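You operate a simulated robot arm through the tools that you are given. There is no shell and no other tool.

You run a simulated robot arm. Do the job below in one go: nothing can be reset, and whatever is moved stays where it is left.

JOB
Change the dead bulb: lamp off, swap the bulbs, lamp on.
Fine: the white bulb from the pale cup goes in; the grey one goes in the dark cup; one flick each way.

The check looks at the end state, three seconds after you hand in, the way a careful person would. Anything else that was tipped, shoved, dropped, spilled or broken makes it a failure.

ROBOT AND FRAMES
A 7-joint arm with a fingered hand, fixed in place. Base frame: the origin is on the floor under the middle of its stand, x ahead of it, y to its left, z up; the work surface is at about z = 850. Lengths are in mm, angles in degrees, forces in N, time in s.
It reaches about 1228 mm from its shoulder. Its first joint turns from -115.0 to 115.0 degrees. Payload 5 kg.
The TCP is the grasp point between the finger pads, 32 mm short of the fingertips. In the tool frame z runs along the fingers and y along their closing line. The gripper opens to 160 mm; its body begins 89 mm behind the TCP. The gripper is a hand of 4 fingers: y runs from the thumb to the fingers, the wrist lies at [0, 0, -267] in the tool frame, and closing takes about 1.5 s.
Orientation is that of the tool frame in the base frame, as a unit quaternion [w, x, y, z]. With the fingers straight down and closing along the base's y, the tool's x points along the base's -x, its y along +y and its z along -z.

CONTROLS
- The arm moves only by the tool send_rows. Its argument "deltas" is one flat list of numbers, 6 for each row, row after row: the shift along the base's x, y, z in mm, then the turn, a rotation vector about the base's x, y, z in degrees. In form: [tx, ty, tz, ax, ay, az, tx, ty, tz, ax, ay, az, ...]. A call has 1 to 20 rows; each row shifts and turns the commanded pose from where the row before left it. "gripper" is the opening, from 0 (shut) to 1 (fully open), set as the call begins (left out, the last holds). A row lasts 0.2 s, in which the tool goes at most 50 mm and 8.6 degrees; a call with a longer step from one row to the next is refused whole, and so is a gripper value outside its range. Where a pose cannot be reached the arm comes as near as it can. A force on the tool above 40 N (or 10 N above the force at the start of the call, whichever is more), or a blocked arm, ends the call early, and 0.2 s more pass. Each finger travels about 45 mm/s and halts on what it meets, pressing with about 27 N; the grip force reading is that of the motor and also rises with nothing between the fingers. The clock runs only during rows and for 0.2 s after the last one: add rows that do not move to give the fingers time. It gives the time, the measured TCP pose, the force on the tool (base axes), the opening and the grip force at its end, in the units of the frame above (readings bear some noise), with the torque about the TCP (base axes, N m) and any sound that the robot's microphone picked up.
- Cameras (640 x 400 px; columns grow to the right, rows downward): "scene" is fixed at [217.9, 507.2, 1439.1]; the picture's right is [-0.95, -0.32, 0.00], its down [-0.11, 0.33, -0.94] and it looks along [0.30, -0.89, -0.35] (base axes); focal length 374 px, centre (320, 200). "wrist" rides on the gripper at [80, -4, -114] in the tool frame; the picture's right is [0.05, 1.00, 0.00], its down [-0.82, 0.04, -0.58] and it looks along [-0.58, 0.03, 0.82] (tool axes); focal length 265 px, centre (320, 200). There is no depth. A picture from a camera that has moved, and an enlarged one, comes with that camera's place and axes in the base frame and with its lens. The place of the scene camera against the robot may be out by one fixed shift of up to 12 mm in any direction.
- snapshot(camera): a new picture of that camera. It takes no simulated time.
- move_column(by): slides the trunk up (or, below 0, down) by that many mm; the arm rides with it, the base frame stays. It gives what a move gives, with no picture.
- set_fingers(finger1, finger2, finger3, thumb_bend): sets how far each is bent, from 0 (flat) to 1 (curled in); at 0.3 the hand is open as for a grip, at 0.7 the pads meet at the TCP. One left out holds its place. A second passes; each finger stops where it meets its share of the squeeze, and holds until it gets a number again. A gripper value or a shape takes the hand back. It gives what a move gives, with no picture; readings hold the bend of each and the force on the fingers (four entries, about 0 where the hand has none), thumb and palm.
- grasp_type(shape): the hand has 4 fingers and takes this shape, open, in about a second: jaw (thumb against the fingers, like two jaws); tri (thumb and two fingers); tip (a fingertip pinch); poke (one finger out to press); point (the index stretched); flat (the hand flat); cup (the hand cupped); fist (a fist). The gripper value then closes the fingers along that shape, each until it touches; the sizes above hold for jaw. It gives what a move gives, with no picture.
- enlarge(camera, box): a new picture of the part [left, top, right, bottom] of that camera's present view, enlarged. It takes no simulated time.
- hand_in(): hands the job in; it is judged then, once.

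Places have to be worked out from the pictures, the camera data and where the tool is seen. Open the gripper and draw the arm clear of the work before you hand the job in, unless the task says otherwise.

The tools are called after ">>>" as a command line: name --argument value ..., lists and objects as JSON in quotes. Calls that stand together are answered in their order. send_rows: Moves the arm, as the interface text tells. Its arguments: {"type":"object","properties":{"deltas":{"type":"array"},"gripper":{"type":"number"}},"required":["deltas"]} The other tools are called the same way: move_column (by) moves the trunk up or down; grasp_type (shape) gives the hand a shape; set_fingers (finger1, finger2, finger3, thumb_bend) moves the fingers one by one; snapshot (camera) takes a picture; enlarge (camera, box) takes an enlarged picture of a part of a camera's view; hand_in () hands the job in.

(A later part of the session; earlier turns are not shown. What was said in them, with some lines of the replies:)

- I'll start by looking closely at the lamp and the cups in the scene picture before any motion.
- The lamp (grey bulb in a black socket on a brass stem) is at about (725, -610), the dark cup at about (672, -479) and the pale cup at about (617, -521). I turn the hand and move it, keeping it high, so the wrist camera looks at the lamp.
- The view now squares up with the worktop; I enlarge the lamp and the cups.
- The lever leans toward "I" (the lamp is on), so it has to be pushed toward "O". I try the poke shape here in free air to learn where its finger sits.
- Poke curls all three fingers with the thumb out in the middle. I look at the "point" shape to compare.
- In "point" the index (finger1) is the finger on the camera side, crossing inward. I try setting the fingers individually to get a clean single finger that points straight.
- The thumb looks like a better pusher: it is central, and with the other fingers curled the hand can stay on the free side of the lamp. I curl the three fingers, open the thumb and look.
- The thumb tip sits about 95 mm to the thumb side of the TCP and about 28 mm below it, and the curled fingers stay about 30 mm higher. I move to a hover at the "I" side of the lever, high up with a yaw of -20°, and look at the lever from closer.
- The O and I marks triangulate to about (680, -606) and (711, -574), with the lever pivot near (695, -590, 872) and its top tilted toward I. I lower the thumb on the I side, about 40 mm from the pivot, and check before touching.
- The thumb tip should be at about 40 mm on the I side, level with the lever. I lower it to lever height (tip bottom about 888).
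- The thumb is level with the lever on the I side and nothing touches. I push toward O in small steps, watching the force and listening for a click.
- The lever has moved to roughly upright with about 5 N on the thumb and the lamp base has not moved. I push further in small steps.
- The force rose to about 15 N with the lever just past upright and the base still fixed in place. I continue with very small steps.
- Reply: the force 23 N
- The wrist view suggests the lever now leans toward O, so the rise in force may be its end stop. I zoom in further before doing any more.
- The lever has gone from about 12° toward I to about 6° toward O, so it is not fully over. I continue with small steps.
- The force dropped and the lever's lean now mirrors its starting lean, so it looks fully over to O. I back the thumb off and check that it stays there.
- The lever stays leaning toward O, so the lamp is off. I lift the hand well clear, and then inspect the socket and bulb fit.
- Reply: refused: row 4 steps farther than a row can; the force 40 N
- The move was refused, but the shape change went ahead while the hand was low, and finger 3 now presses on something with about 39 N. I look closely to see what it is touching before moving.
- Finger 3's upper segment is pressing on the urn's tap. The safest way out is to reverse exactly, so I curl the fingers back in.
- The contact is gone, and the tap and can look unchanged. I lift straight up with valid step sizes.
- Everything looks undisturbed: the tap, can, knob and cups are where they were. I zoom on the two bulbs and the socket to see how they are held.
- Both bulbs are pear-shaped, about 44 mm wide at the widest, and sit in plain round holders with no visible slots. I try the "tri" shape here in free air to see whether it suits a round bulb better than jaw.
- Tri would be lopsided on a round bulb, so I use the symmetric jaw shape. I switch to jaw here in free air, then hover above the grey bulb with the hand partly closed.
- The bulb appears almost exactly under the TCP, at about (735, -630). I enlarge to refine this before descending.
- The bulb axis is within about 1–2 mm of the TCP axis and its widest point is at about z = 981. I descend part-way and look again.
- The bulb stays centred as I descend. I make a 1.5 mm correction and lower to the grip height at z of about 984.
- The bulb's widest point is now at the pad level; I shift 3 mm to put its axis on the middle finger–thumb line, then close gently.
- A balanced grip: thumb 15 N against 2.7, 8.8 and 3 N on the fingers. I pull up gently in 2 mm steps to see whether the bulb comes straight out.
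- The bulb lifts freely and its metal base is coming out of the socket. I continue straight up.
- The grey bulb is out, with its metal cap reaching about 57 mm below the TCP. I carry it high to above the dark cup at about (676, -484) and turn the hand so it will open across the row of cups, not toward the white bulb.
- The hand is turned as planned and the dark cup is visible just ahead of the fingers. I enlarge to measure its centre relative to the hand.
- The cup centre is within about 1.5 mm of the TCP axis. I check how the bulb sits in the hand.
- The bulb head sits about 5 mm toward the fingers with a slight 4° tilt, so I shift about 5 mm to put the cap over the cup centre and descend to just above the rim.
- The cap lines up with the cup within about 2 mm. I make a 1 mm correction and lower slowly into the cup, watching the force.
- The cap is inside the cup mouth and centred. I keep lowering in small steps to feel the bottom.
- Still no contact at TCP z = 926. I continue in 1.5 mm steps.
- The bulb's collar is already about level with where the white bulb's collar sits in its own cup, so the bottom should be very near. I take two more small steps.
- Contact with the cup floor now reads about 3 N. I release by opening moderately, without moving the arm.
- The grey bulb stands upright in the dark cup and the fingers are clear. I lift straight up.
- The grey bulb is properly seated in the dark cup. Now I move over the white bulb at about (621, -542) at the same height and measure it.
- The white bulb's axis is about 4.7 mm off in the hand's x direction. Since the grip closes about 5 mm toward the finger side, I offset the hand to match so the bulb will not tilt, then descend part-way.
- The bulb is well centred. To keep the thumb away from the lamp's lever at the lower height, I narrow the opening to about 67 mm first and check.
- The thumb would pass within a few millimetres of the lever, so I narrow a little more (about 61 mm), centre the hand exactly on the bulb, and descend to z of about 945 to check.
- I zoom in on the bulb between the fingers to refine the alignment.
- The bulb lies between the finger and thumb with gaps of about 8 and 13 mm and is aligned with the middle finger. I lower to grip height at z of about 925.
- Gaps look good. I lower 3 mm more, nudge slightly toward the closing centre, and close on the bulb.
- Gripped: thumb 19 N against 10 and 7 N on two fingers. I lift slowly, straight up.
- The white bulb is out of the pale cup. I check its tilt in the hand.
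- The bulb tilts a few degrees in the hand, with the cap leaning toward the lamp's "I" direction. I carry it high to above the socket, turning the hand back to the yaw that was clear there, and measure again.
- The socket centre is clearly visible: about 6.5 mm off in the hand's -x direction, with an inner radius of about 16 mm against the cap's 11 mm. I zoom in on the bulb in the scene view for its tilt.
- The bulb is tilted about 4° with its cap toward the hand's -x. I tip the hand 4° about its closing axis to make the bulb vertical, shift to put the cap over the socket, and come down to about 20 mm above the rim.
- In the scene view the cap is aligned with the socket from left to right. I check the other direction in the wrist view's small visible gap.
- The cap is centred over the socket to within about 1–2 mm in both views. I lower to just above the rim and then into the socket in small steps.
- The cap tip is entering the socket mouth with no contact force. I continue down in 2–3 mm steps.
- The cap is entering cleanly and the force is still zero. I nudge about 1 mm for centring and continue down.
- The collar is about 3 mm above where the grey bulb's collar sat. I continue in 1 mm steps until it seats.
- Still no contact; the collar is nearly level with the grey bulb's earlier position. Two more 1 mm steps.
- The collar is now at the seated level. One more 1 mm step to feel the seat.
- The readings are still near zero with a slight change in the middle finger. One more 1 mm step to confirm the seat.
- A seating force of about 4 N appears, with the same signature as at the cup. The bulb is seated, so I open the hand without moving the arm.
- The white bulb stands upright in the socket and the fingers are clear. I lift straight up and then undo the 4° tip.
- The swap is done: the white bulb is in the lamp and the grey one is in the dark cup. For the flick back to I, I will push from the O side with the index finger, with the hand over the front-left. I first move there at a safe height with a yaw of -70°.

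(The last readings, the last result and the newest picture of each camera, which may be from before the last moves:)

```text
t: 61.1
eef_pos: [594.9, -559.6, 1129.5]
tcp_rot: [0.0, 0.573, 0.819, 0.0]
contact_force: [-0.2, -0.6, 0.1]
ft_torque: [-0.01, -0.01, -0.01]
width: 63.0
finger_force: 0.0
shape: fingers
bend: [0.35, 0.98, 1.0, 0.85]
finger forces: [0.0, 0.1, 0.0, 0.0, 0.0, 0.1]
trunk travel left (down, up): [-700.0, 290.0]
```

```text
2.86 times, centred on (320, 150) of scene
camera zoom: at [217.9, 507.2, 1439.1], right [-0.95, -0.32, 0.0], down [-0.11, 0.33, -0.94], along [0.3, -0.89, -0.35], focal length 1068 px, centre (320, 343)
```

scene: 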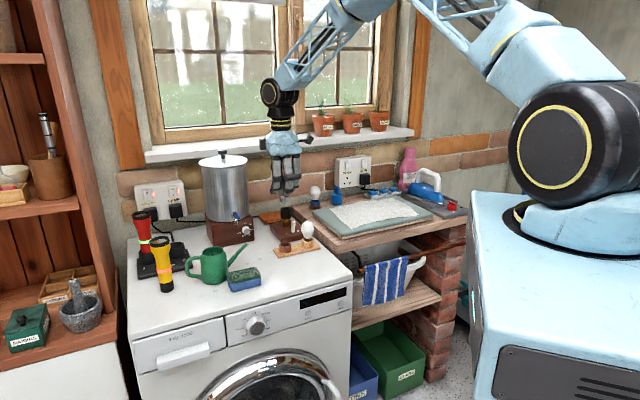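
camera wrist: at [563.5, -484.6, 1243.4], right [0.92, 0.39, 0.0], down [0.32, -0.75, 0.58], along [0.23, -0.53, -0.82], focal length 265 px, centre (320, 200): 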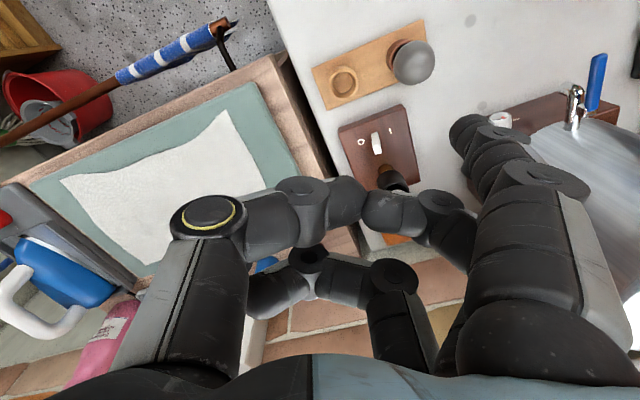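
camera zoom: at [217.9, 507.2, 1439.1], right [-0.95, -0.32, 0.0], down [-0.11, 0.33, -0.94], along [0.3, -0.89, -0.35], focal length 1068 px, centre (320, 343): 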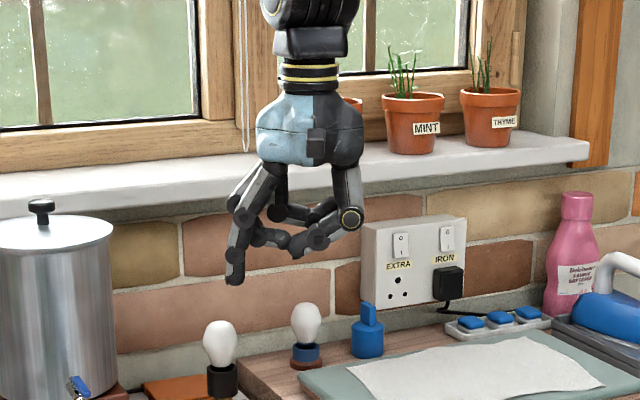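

The index tip sits at about (30, 82, 26) in the tool frame, roughly 30 mm below everything else on the hand. I move so the tip is on the O side, 40 mm from the lever pivot, and lower to an intermediate height.

>>> send_rows --deltas '[1.3, -38.2, 0, 0, 0, 0, 1.3, -38.2, 0, 0, 0, 0, 1.4, -38.3, 0, 0, 0, 0, 0, 0, -42, 0, 0, 0, 0, 0, -42, 0, 0, 0, 0, 0, -42, 0, 0, 0, 0, 0, -35, 0, 0, 0, 0, 0, 0, 0, 0, 0]'

>>> snapshot --camera "wrist"

>>> enlarge --camera "scene" --box '[250, 140, 370, 260]'

```text
t: 62.9
eef_pos: [604.9, -671.5, 967.2]
tcp_rot: [0.0, 0.573, 0.82, 0.0]
contact_force: [1.3, 0.5, -0.4]
ft_torque: [0.0, 0.01, 0.01]
width: 62.7
finger_force: 0.0
shape: fingers
bend: [0.35, 0.98, 1.0, 0.85]
finger forces: [0.0, 0.1, 0.0, 0.0, 0.1, 0.0]
trunk travel left (down, up): [-700.0, 290.0]
```

```text
taken
camera wrist: at [572.8, -598.0, 1082.6], right [0.92, 0.39, 0.0], down [0.32, -0.75, 0.58], along [0.23, -0.53, -0.82], focal length 265 px, centre (320, 200)
```

wrist: 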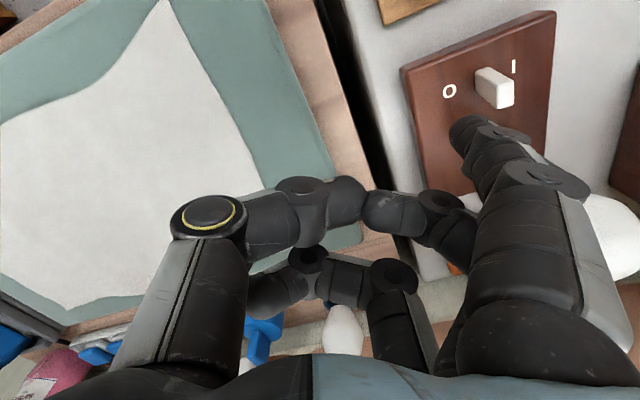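

```text
3.33 times, centred on (310, 200) of scene
camera zoom: at [217.9, 507.2, 1439.1], right [-0.95, -0.32, 0.0], down [-0.11, 0.33, -0.94], along [0.3, -0.89, -0.35], focal length 1246 px, centre (353, 200)
```

zoom: 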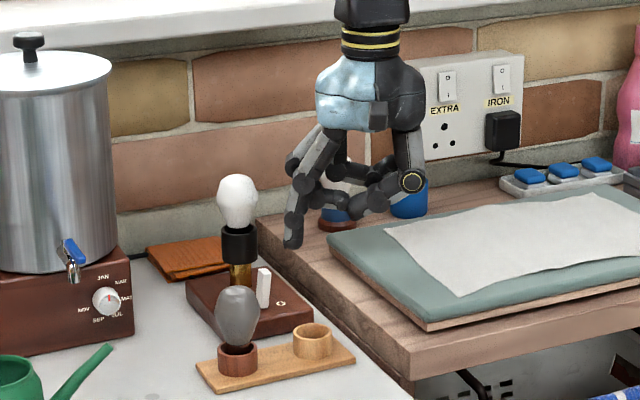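

The index tip is at about 37 mm on the O side, level with the lever's line. I lower to lever height.

>>> send_rows --deltas '[0, 0, -25, 0, 0, 0, 0, 0, -15, 0, 0, 0, 0, 0, -8, 0, 0, 0, 0, 0, 0, 0, 0, 0]'

>>> enlarge --camera "wrist" --box '[340, 0, 640, 190]'

>>> enlarge --camera "scene" --box '[260, 180, 340, 250]'

```text
t: 63.9
eef_pos: [603.8, -672.7, 919.1]
tcp_rot: [-0.001, 0.573, 0.819, 0.001]
contact_force: [1.5, 0.8, -0.1]
ft_torque: [-0.01, -0.01, -0.04]
width: 63.3
finger_force: 0.0
shape: fingers
bend: [0.35, 0.98, 1.0, 0.85]
finger forces: [0.1, 0.1, 0.0, 0.0, 0.1, 0.0]
trunk travel left (down, up): [-700.0, 290.0]
```

```text
2.11 times, centred on (490, 95) of wrist
camera zoom: at [572.3, -598.9, 1034.7], right [0.92, 0.39, 0.0], down [0.32, -0.75, 0.58], along [0.23, -0.53, -0.82], focal length 559 px, centre (-38, 421)
```

zoom: 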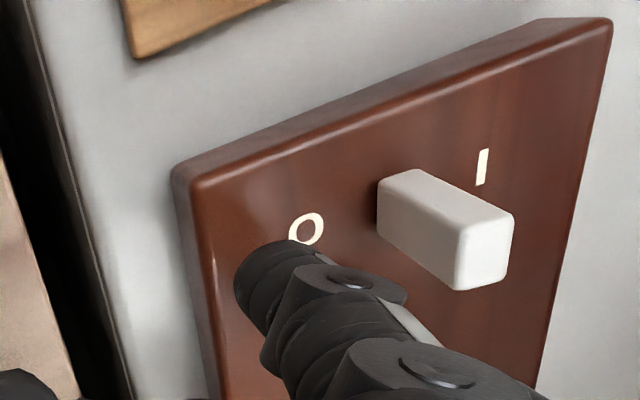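

```text
5.71 times, centred on (300, 215) of scene
camera zoom: at [217.9, 507.2, 1439.1], right [-0.95, -0.32, 0.0], down [-0.11, 0.33, -0.94], along [0.3, -0.89, -0.35], focal length 2136 px, centre (434, 114)
```

zoom: 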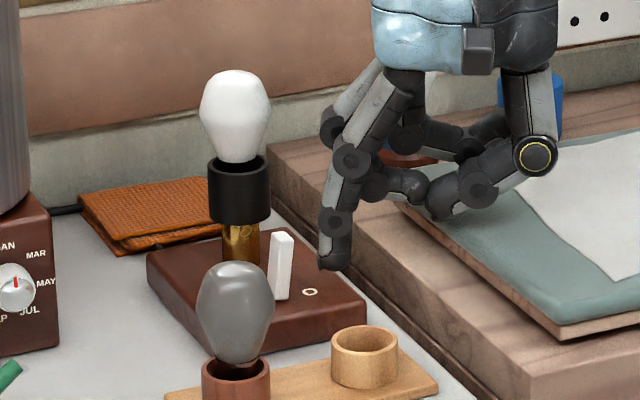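

The index tip is level with the lever on the O side. I push toward I: a quick approach, then small steps.

>>> send_rows --deltas '[6.3, 6.4, 0, 0, 0, 0, 4.9, 5.0, 0, 0, 0, 0, 2.1, 2.1, 0, 0, 0, 0, 2.1, 2.1, 0, 0, 0, 0]'

>>> enlarge --camera "wrist" --box '[340, 0, 640, 190]'

>>> enlarge --camera "scene" --box '[260, 180, 340, 250]'

```text
t: 64.9
eef_pos: [618.3, -657.4, 919.9]
tcp_rot: [0.0, 0.573, 0.82, 0.0]
contact_force: [-0.4, -0.5, 0.0]
ft_torque: [-0.02, -0.02, -0.05]
width: 62.3
finger_force: 0.3
shape: fingers
bend: [0.35, 0.98, 1.0, 0.85]
finger forces: [1.0, 0.0, 0.0, 0.0, 0.1, 0.1]
trunk travel left (down, up): [-700.0, 290.0]
```

```text
2.11 times, centred on (490, 95) of wrist
camera zoom: at [586.9, -584.2, 1034.4], right [0.92, 0.39, 0.0], down [0.32, -0.75, 0.58], along [0.23, -0.53, -0.82], focal length 559 px, centre (-38, 421)
```

zoom: 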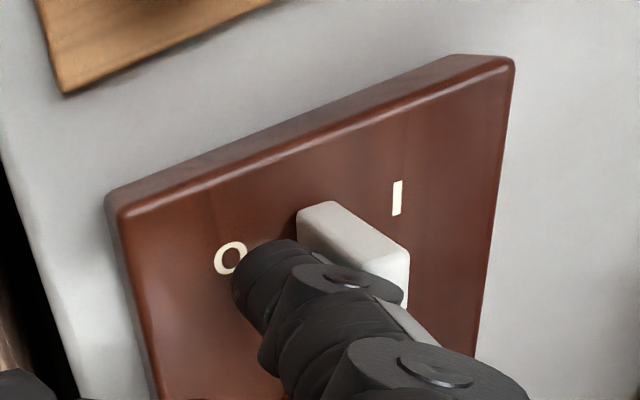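

```text
5.71 times, centred on (300, 215) of scene
camera zoom: at [217.9, 507.2, 1439.1], right [-0.95, -0.32, 0.0], down [-0.11, 0.33, -0.94], along [0.3, -0.89, -0.35], focal length 2136 px, centre (434, 114)
```

zoom: 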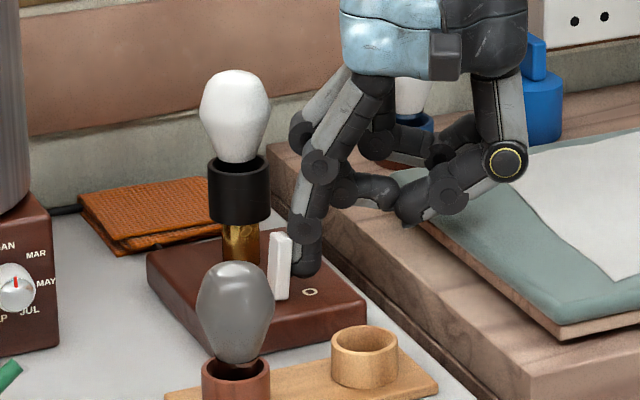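

First contact (1 N on the index). I continue pushing in 2 mm steps.

>>> send_rows --deltas '[1.4, 1.4, 0, 0, 0, 0, 1.4, 1.4, 0, 0, 0, 0, 1.4, 1.4, 0, 0, 0, 0]'

>>> enlarge --camera "scene" --box '[270, 200, 330, 250]'

>>> enlarge --camera "wrist" --box '[340, 0, 640, 190]'

```text
t: 65.7
eef_pos: [621.7, -653.1, 919.5]
tcp_rot: [0.001, 0.574, 0.819, 0.0]
contact_force: [-1.7, -3.3, 0.9]
ft_torque: [-0.01, -0.02, -0.11]
width: 61.3
finger_force: 1.6
shape: fingers
bend: [0.36, 0.98, 1.0, 0.85]
finger forces: [2.6, 0.0, 0.1, 0.0, 0.0, 0.0]
trunk travel left (down, up): [-700.0, 290.0]
```

```text
8.00 times, centred on (300, 225) of scene
camera zoom: at [217.9, 507.2, 1439.1], right [-0.95, -0.32, 0.0], down [-0.11, 0.33, -0.94], along [0.3, -0.89, -0.35], focal length 2990 px, centre (480, 0)
```

zoom: 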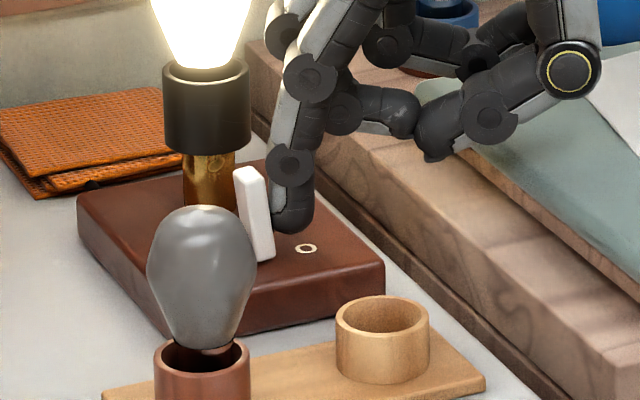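

```text
2.11 times, centred on (490, 95) of wrist
camera zoom: at [590.5, -580.0, 1033.9], right [0.92, 0.39, 0.0], down [0.32, -0.75, 0.58], along [0.23, -0.53, -0.82], focal length 559 px, centre (-38, 421)
```

zoom: 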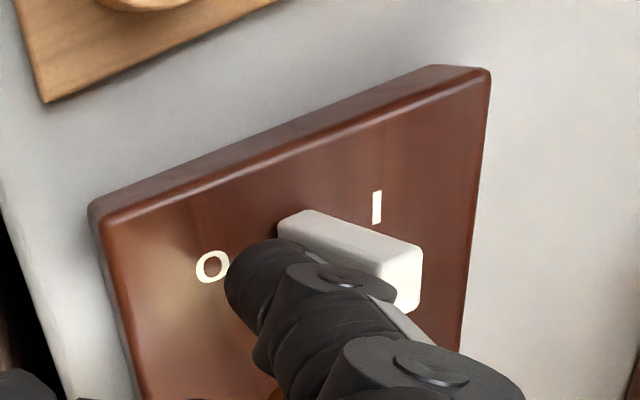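

The lamp is lit and the lever leans to I. I back the finger off and lift away.

>>> send_rows --deltas '[-7, -7.1, 0, 0, 0, 0, -14, -14.3, 0, 0, 0, 0, -7, -7.1, 0, 0, 0, 0, 0, 0, 35, 0, 0, 0, 0, 0, 45, 0, 0, 0, 0, 0, 45, 0, 0, 0, 0, 0, 45, 0, 0, 0, 0, 0, 0, 0, 0, 0]'

>>> enlarge --camera "scene" --box '[255, 170, 335, 260]'

>>> snapshot --camera "wrist"

>>> snapshot --camera "scene"

```text
t: 67.5
eef_pos: [593.3, -684.4, 1088.3]
tcp_rot: [-0.002, 0.573, 0.82, 0.0]
contact_force: [-0.8, -0.4, -0.9]
ft_torque: [-0.01, 0.03, -0.03]
width: 63.3
finger_force: 0.1
shape: fingers
bend: [0.35, 0.98, 1.0, 0.86]
finger forces: [0.0, 0.0, 0.0, 0.1, 0.0, 0.0]
trunk travel left (down, up): [-700.0, 290.0]
```

```text
4.44 times, centred on (295, 215) of scene
camera zoom: at [217.9, 507.2, 1439.1], right [-0.95, -0.32, 0.0], down [-0.11, 0.33, -0.94], along [0.3, -0.89, -0.35], focal length 1661 px, centre (431, 133)
```

zoom: 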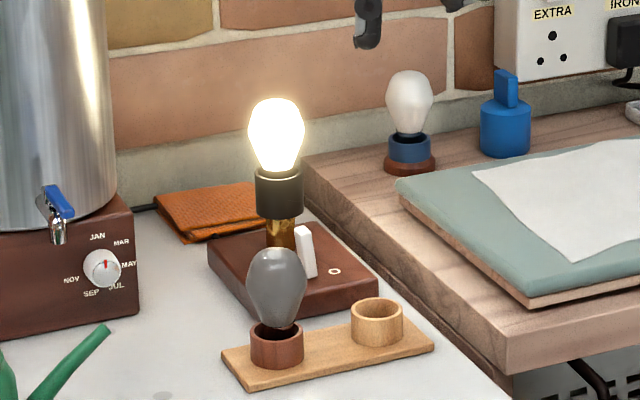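

```text
taken
camera wrist: at [562.0, -609.3, 1203.1], right [0.92, 0.39, 0.0], down [0.32, -0.75, 0.58], along [0.23, -0.53, -0.82], focal length 265 px, centre (320, 200)
```

wrist: 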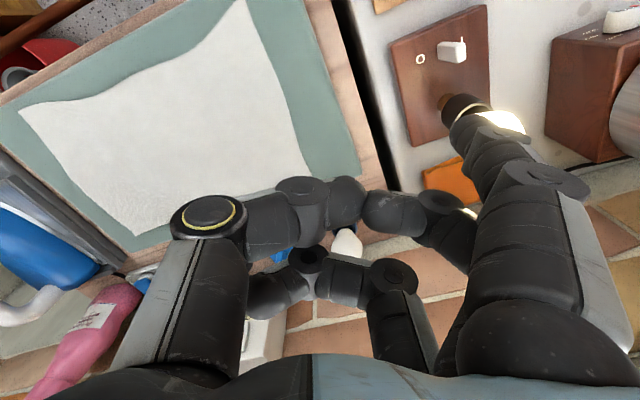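

```text
taken
```

scene: 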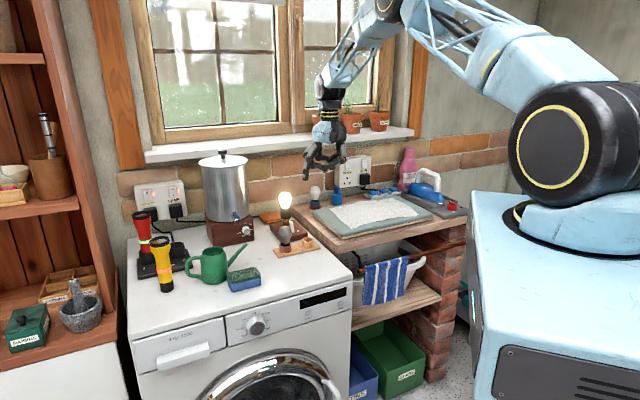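

The lamp stays lit and everything else looks untouched. I draw the arm away from the wall and up, then open the hand in free space.

>>> send_rows --deltas '[0, 45, 10, 0, 0, 0, 0, 45, 15, 0, 0, 0, 0, 45, 15, 0, 0, 0, 0, 45, 20, 0, 0, 0, 0, 45, 20, 0, 0, 0, 0, 35, 20, 0, 0, 0, 0, 0, 0, 0, 0, 0]'

```text
t: 69.1
eef_pos: [594.6, -421.9, 1186.1]
tcp_rot: [0.001, 0.573, 0.819, 0.001]
contact_force: [0.2, 0.5, -0.8]
ft_torque: [0.02, 0.04, -0.02]
width: 62.9
finger_force: 0.1
shape: fingers
bend: [0.35, 0.98, 1.0, 0.86]
finger forces: [0.1, 0.1, 0.1, 0.1, 0.0, 0.0]
trunk travel left (down, up): [-700.0, 290.0]
```

The arm is clear at (595, -422, 1186). I open the hand here and do a final check.

>>> grasp_type --shape "jaw"

>>> send_rows --deltas '[0, 0, 0, 0, 0, 0, 0, 0, 0, 0, 0, 0, 0, 0, 0, 0, 0, 0]' --gripper 1.0

>>> snapshot --camera "scene"

>>> enlarge --camera "scene" --box '[190, 170, 340, 270]'

>>> snapshot --camera "wrist"

```text
t: 70.0
eef_pos: [594.0, -422.1, 1187.3]
tcp_rot: [0.0, 0.573, 0.819, 0.0]
contact_force: [0.3, 0.0, -0.6]
ft_torque: [0.02, -0.04, 0.0]
width: 159.7
finger_force: 0.1
shape: jaw
bend: [0.3, 0.3, 0.3, 0.3]
finger forces: [0.1, 0.1, 0.0, 0.0, 0.1, 0.0]
trunk travel left (down, up): [-700.0, 290.0]
```

```text
t: 70.8
eef_pos: [593.8, -421.5, 1188.5]
tcp_rot: [-0.001, 0.573, 0.819, 0.0]
contact_force: [0.6, -0.4, 0.7]
ft_torque: [0.01, 0.02, 0.01]
width: 159.8
finger_force: 0.0
shape: jaw
bend: [0.3, 0.3, 0.3, 0.3]
finger forces: [0.0, 0.0, 0.0, 0.1, 0.0, 0.1]
trunk travel left (down, up): [-700.0, 290.0]
```

```text
taken
```

scene: 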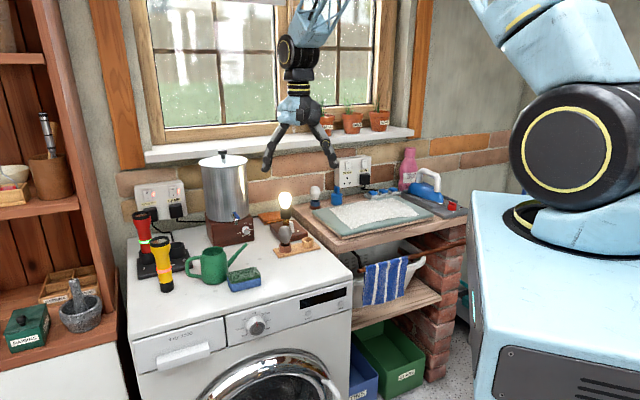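

```text
4.00 times, centred on (265, 220) of scene
camera zoom: at [217.9, 507.2, 1439.1], right [-0.95, -0.32, 0.0], down [-0.11, 0.33, -0.94], along [0.3, -0.89, -0.35], focal length 1495 px, centre (540, 120)
```

zoom: 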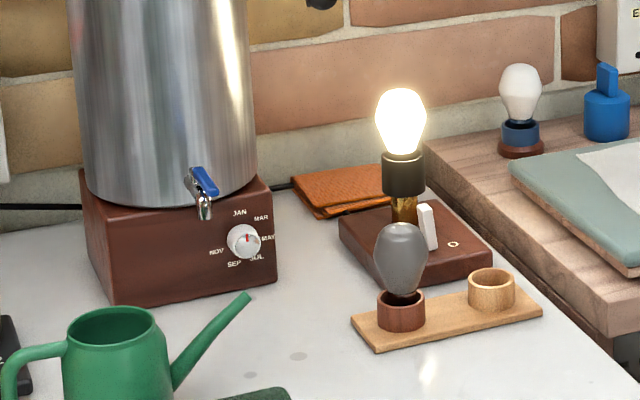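

```text
taken
camera wrist: at [562.5, -347.3, 1301.5], right [0.92, 0.39, 0.0], down [0.32, -0.75, 0.58], along [0.23, -0.53, -0.82], focal length 265 px, centre (320, 200)
```

wrist: 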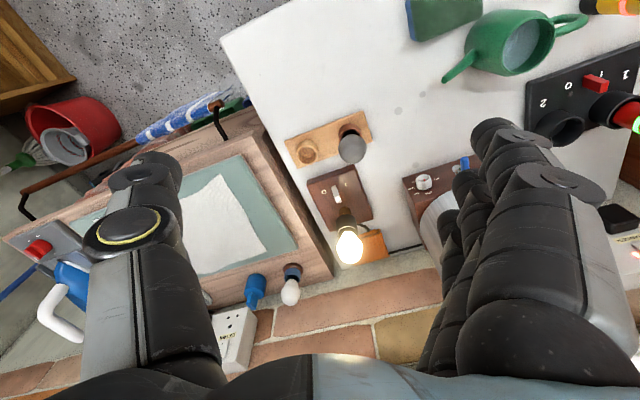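

The final check shows:
- **Lamp:** the white bulb is lit, with the lever at I.
- **Grey bulb:** it is upright in the dark cup, and the pale cup is empty.
- **Everything else:** the urn, tap, can and the other things are where they were.
- **Arm:** the hand is open and clear of the work.

I hand the job in.

>>> hand_in

```text
The job is handed in.
```

The bulb is changed. The white bulb from the pale cup is in the lamp and lit, the grey one is in the dark cup, and the lever had one flick to O and one back to I.

There was one unplanned contact. After the first flick I opened the hand while it was still low, and a finger pressed on the urn's tap with about 39 N for roughly a second. I curled the finger back straight away. In the pictures the tap handle sits where it did at the start, and there is no sign of a spill.

In the last pictures everything else is where it was, and the arm is clear with the hand open. The job has been handed in, but no verdict has come back.
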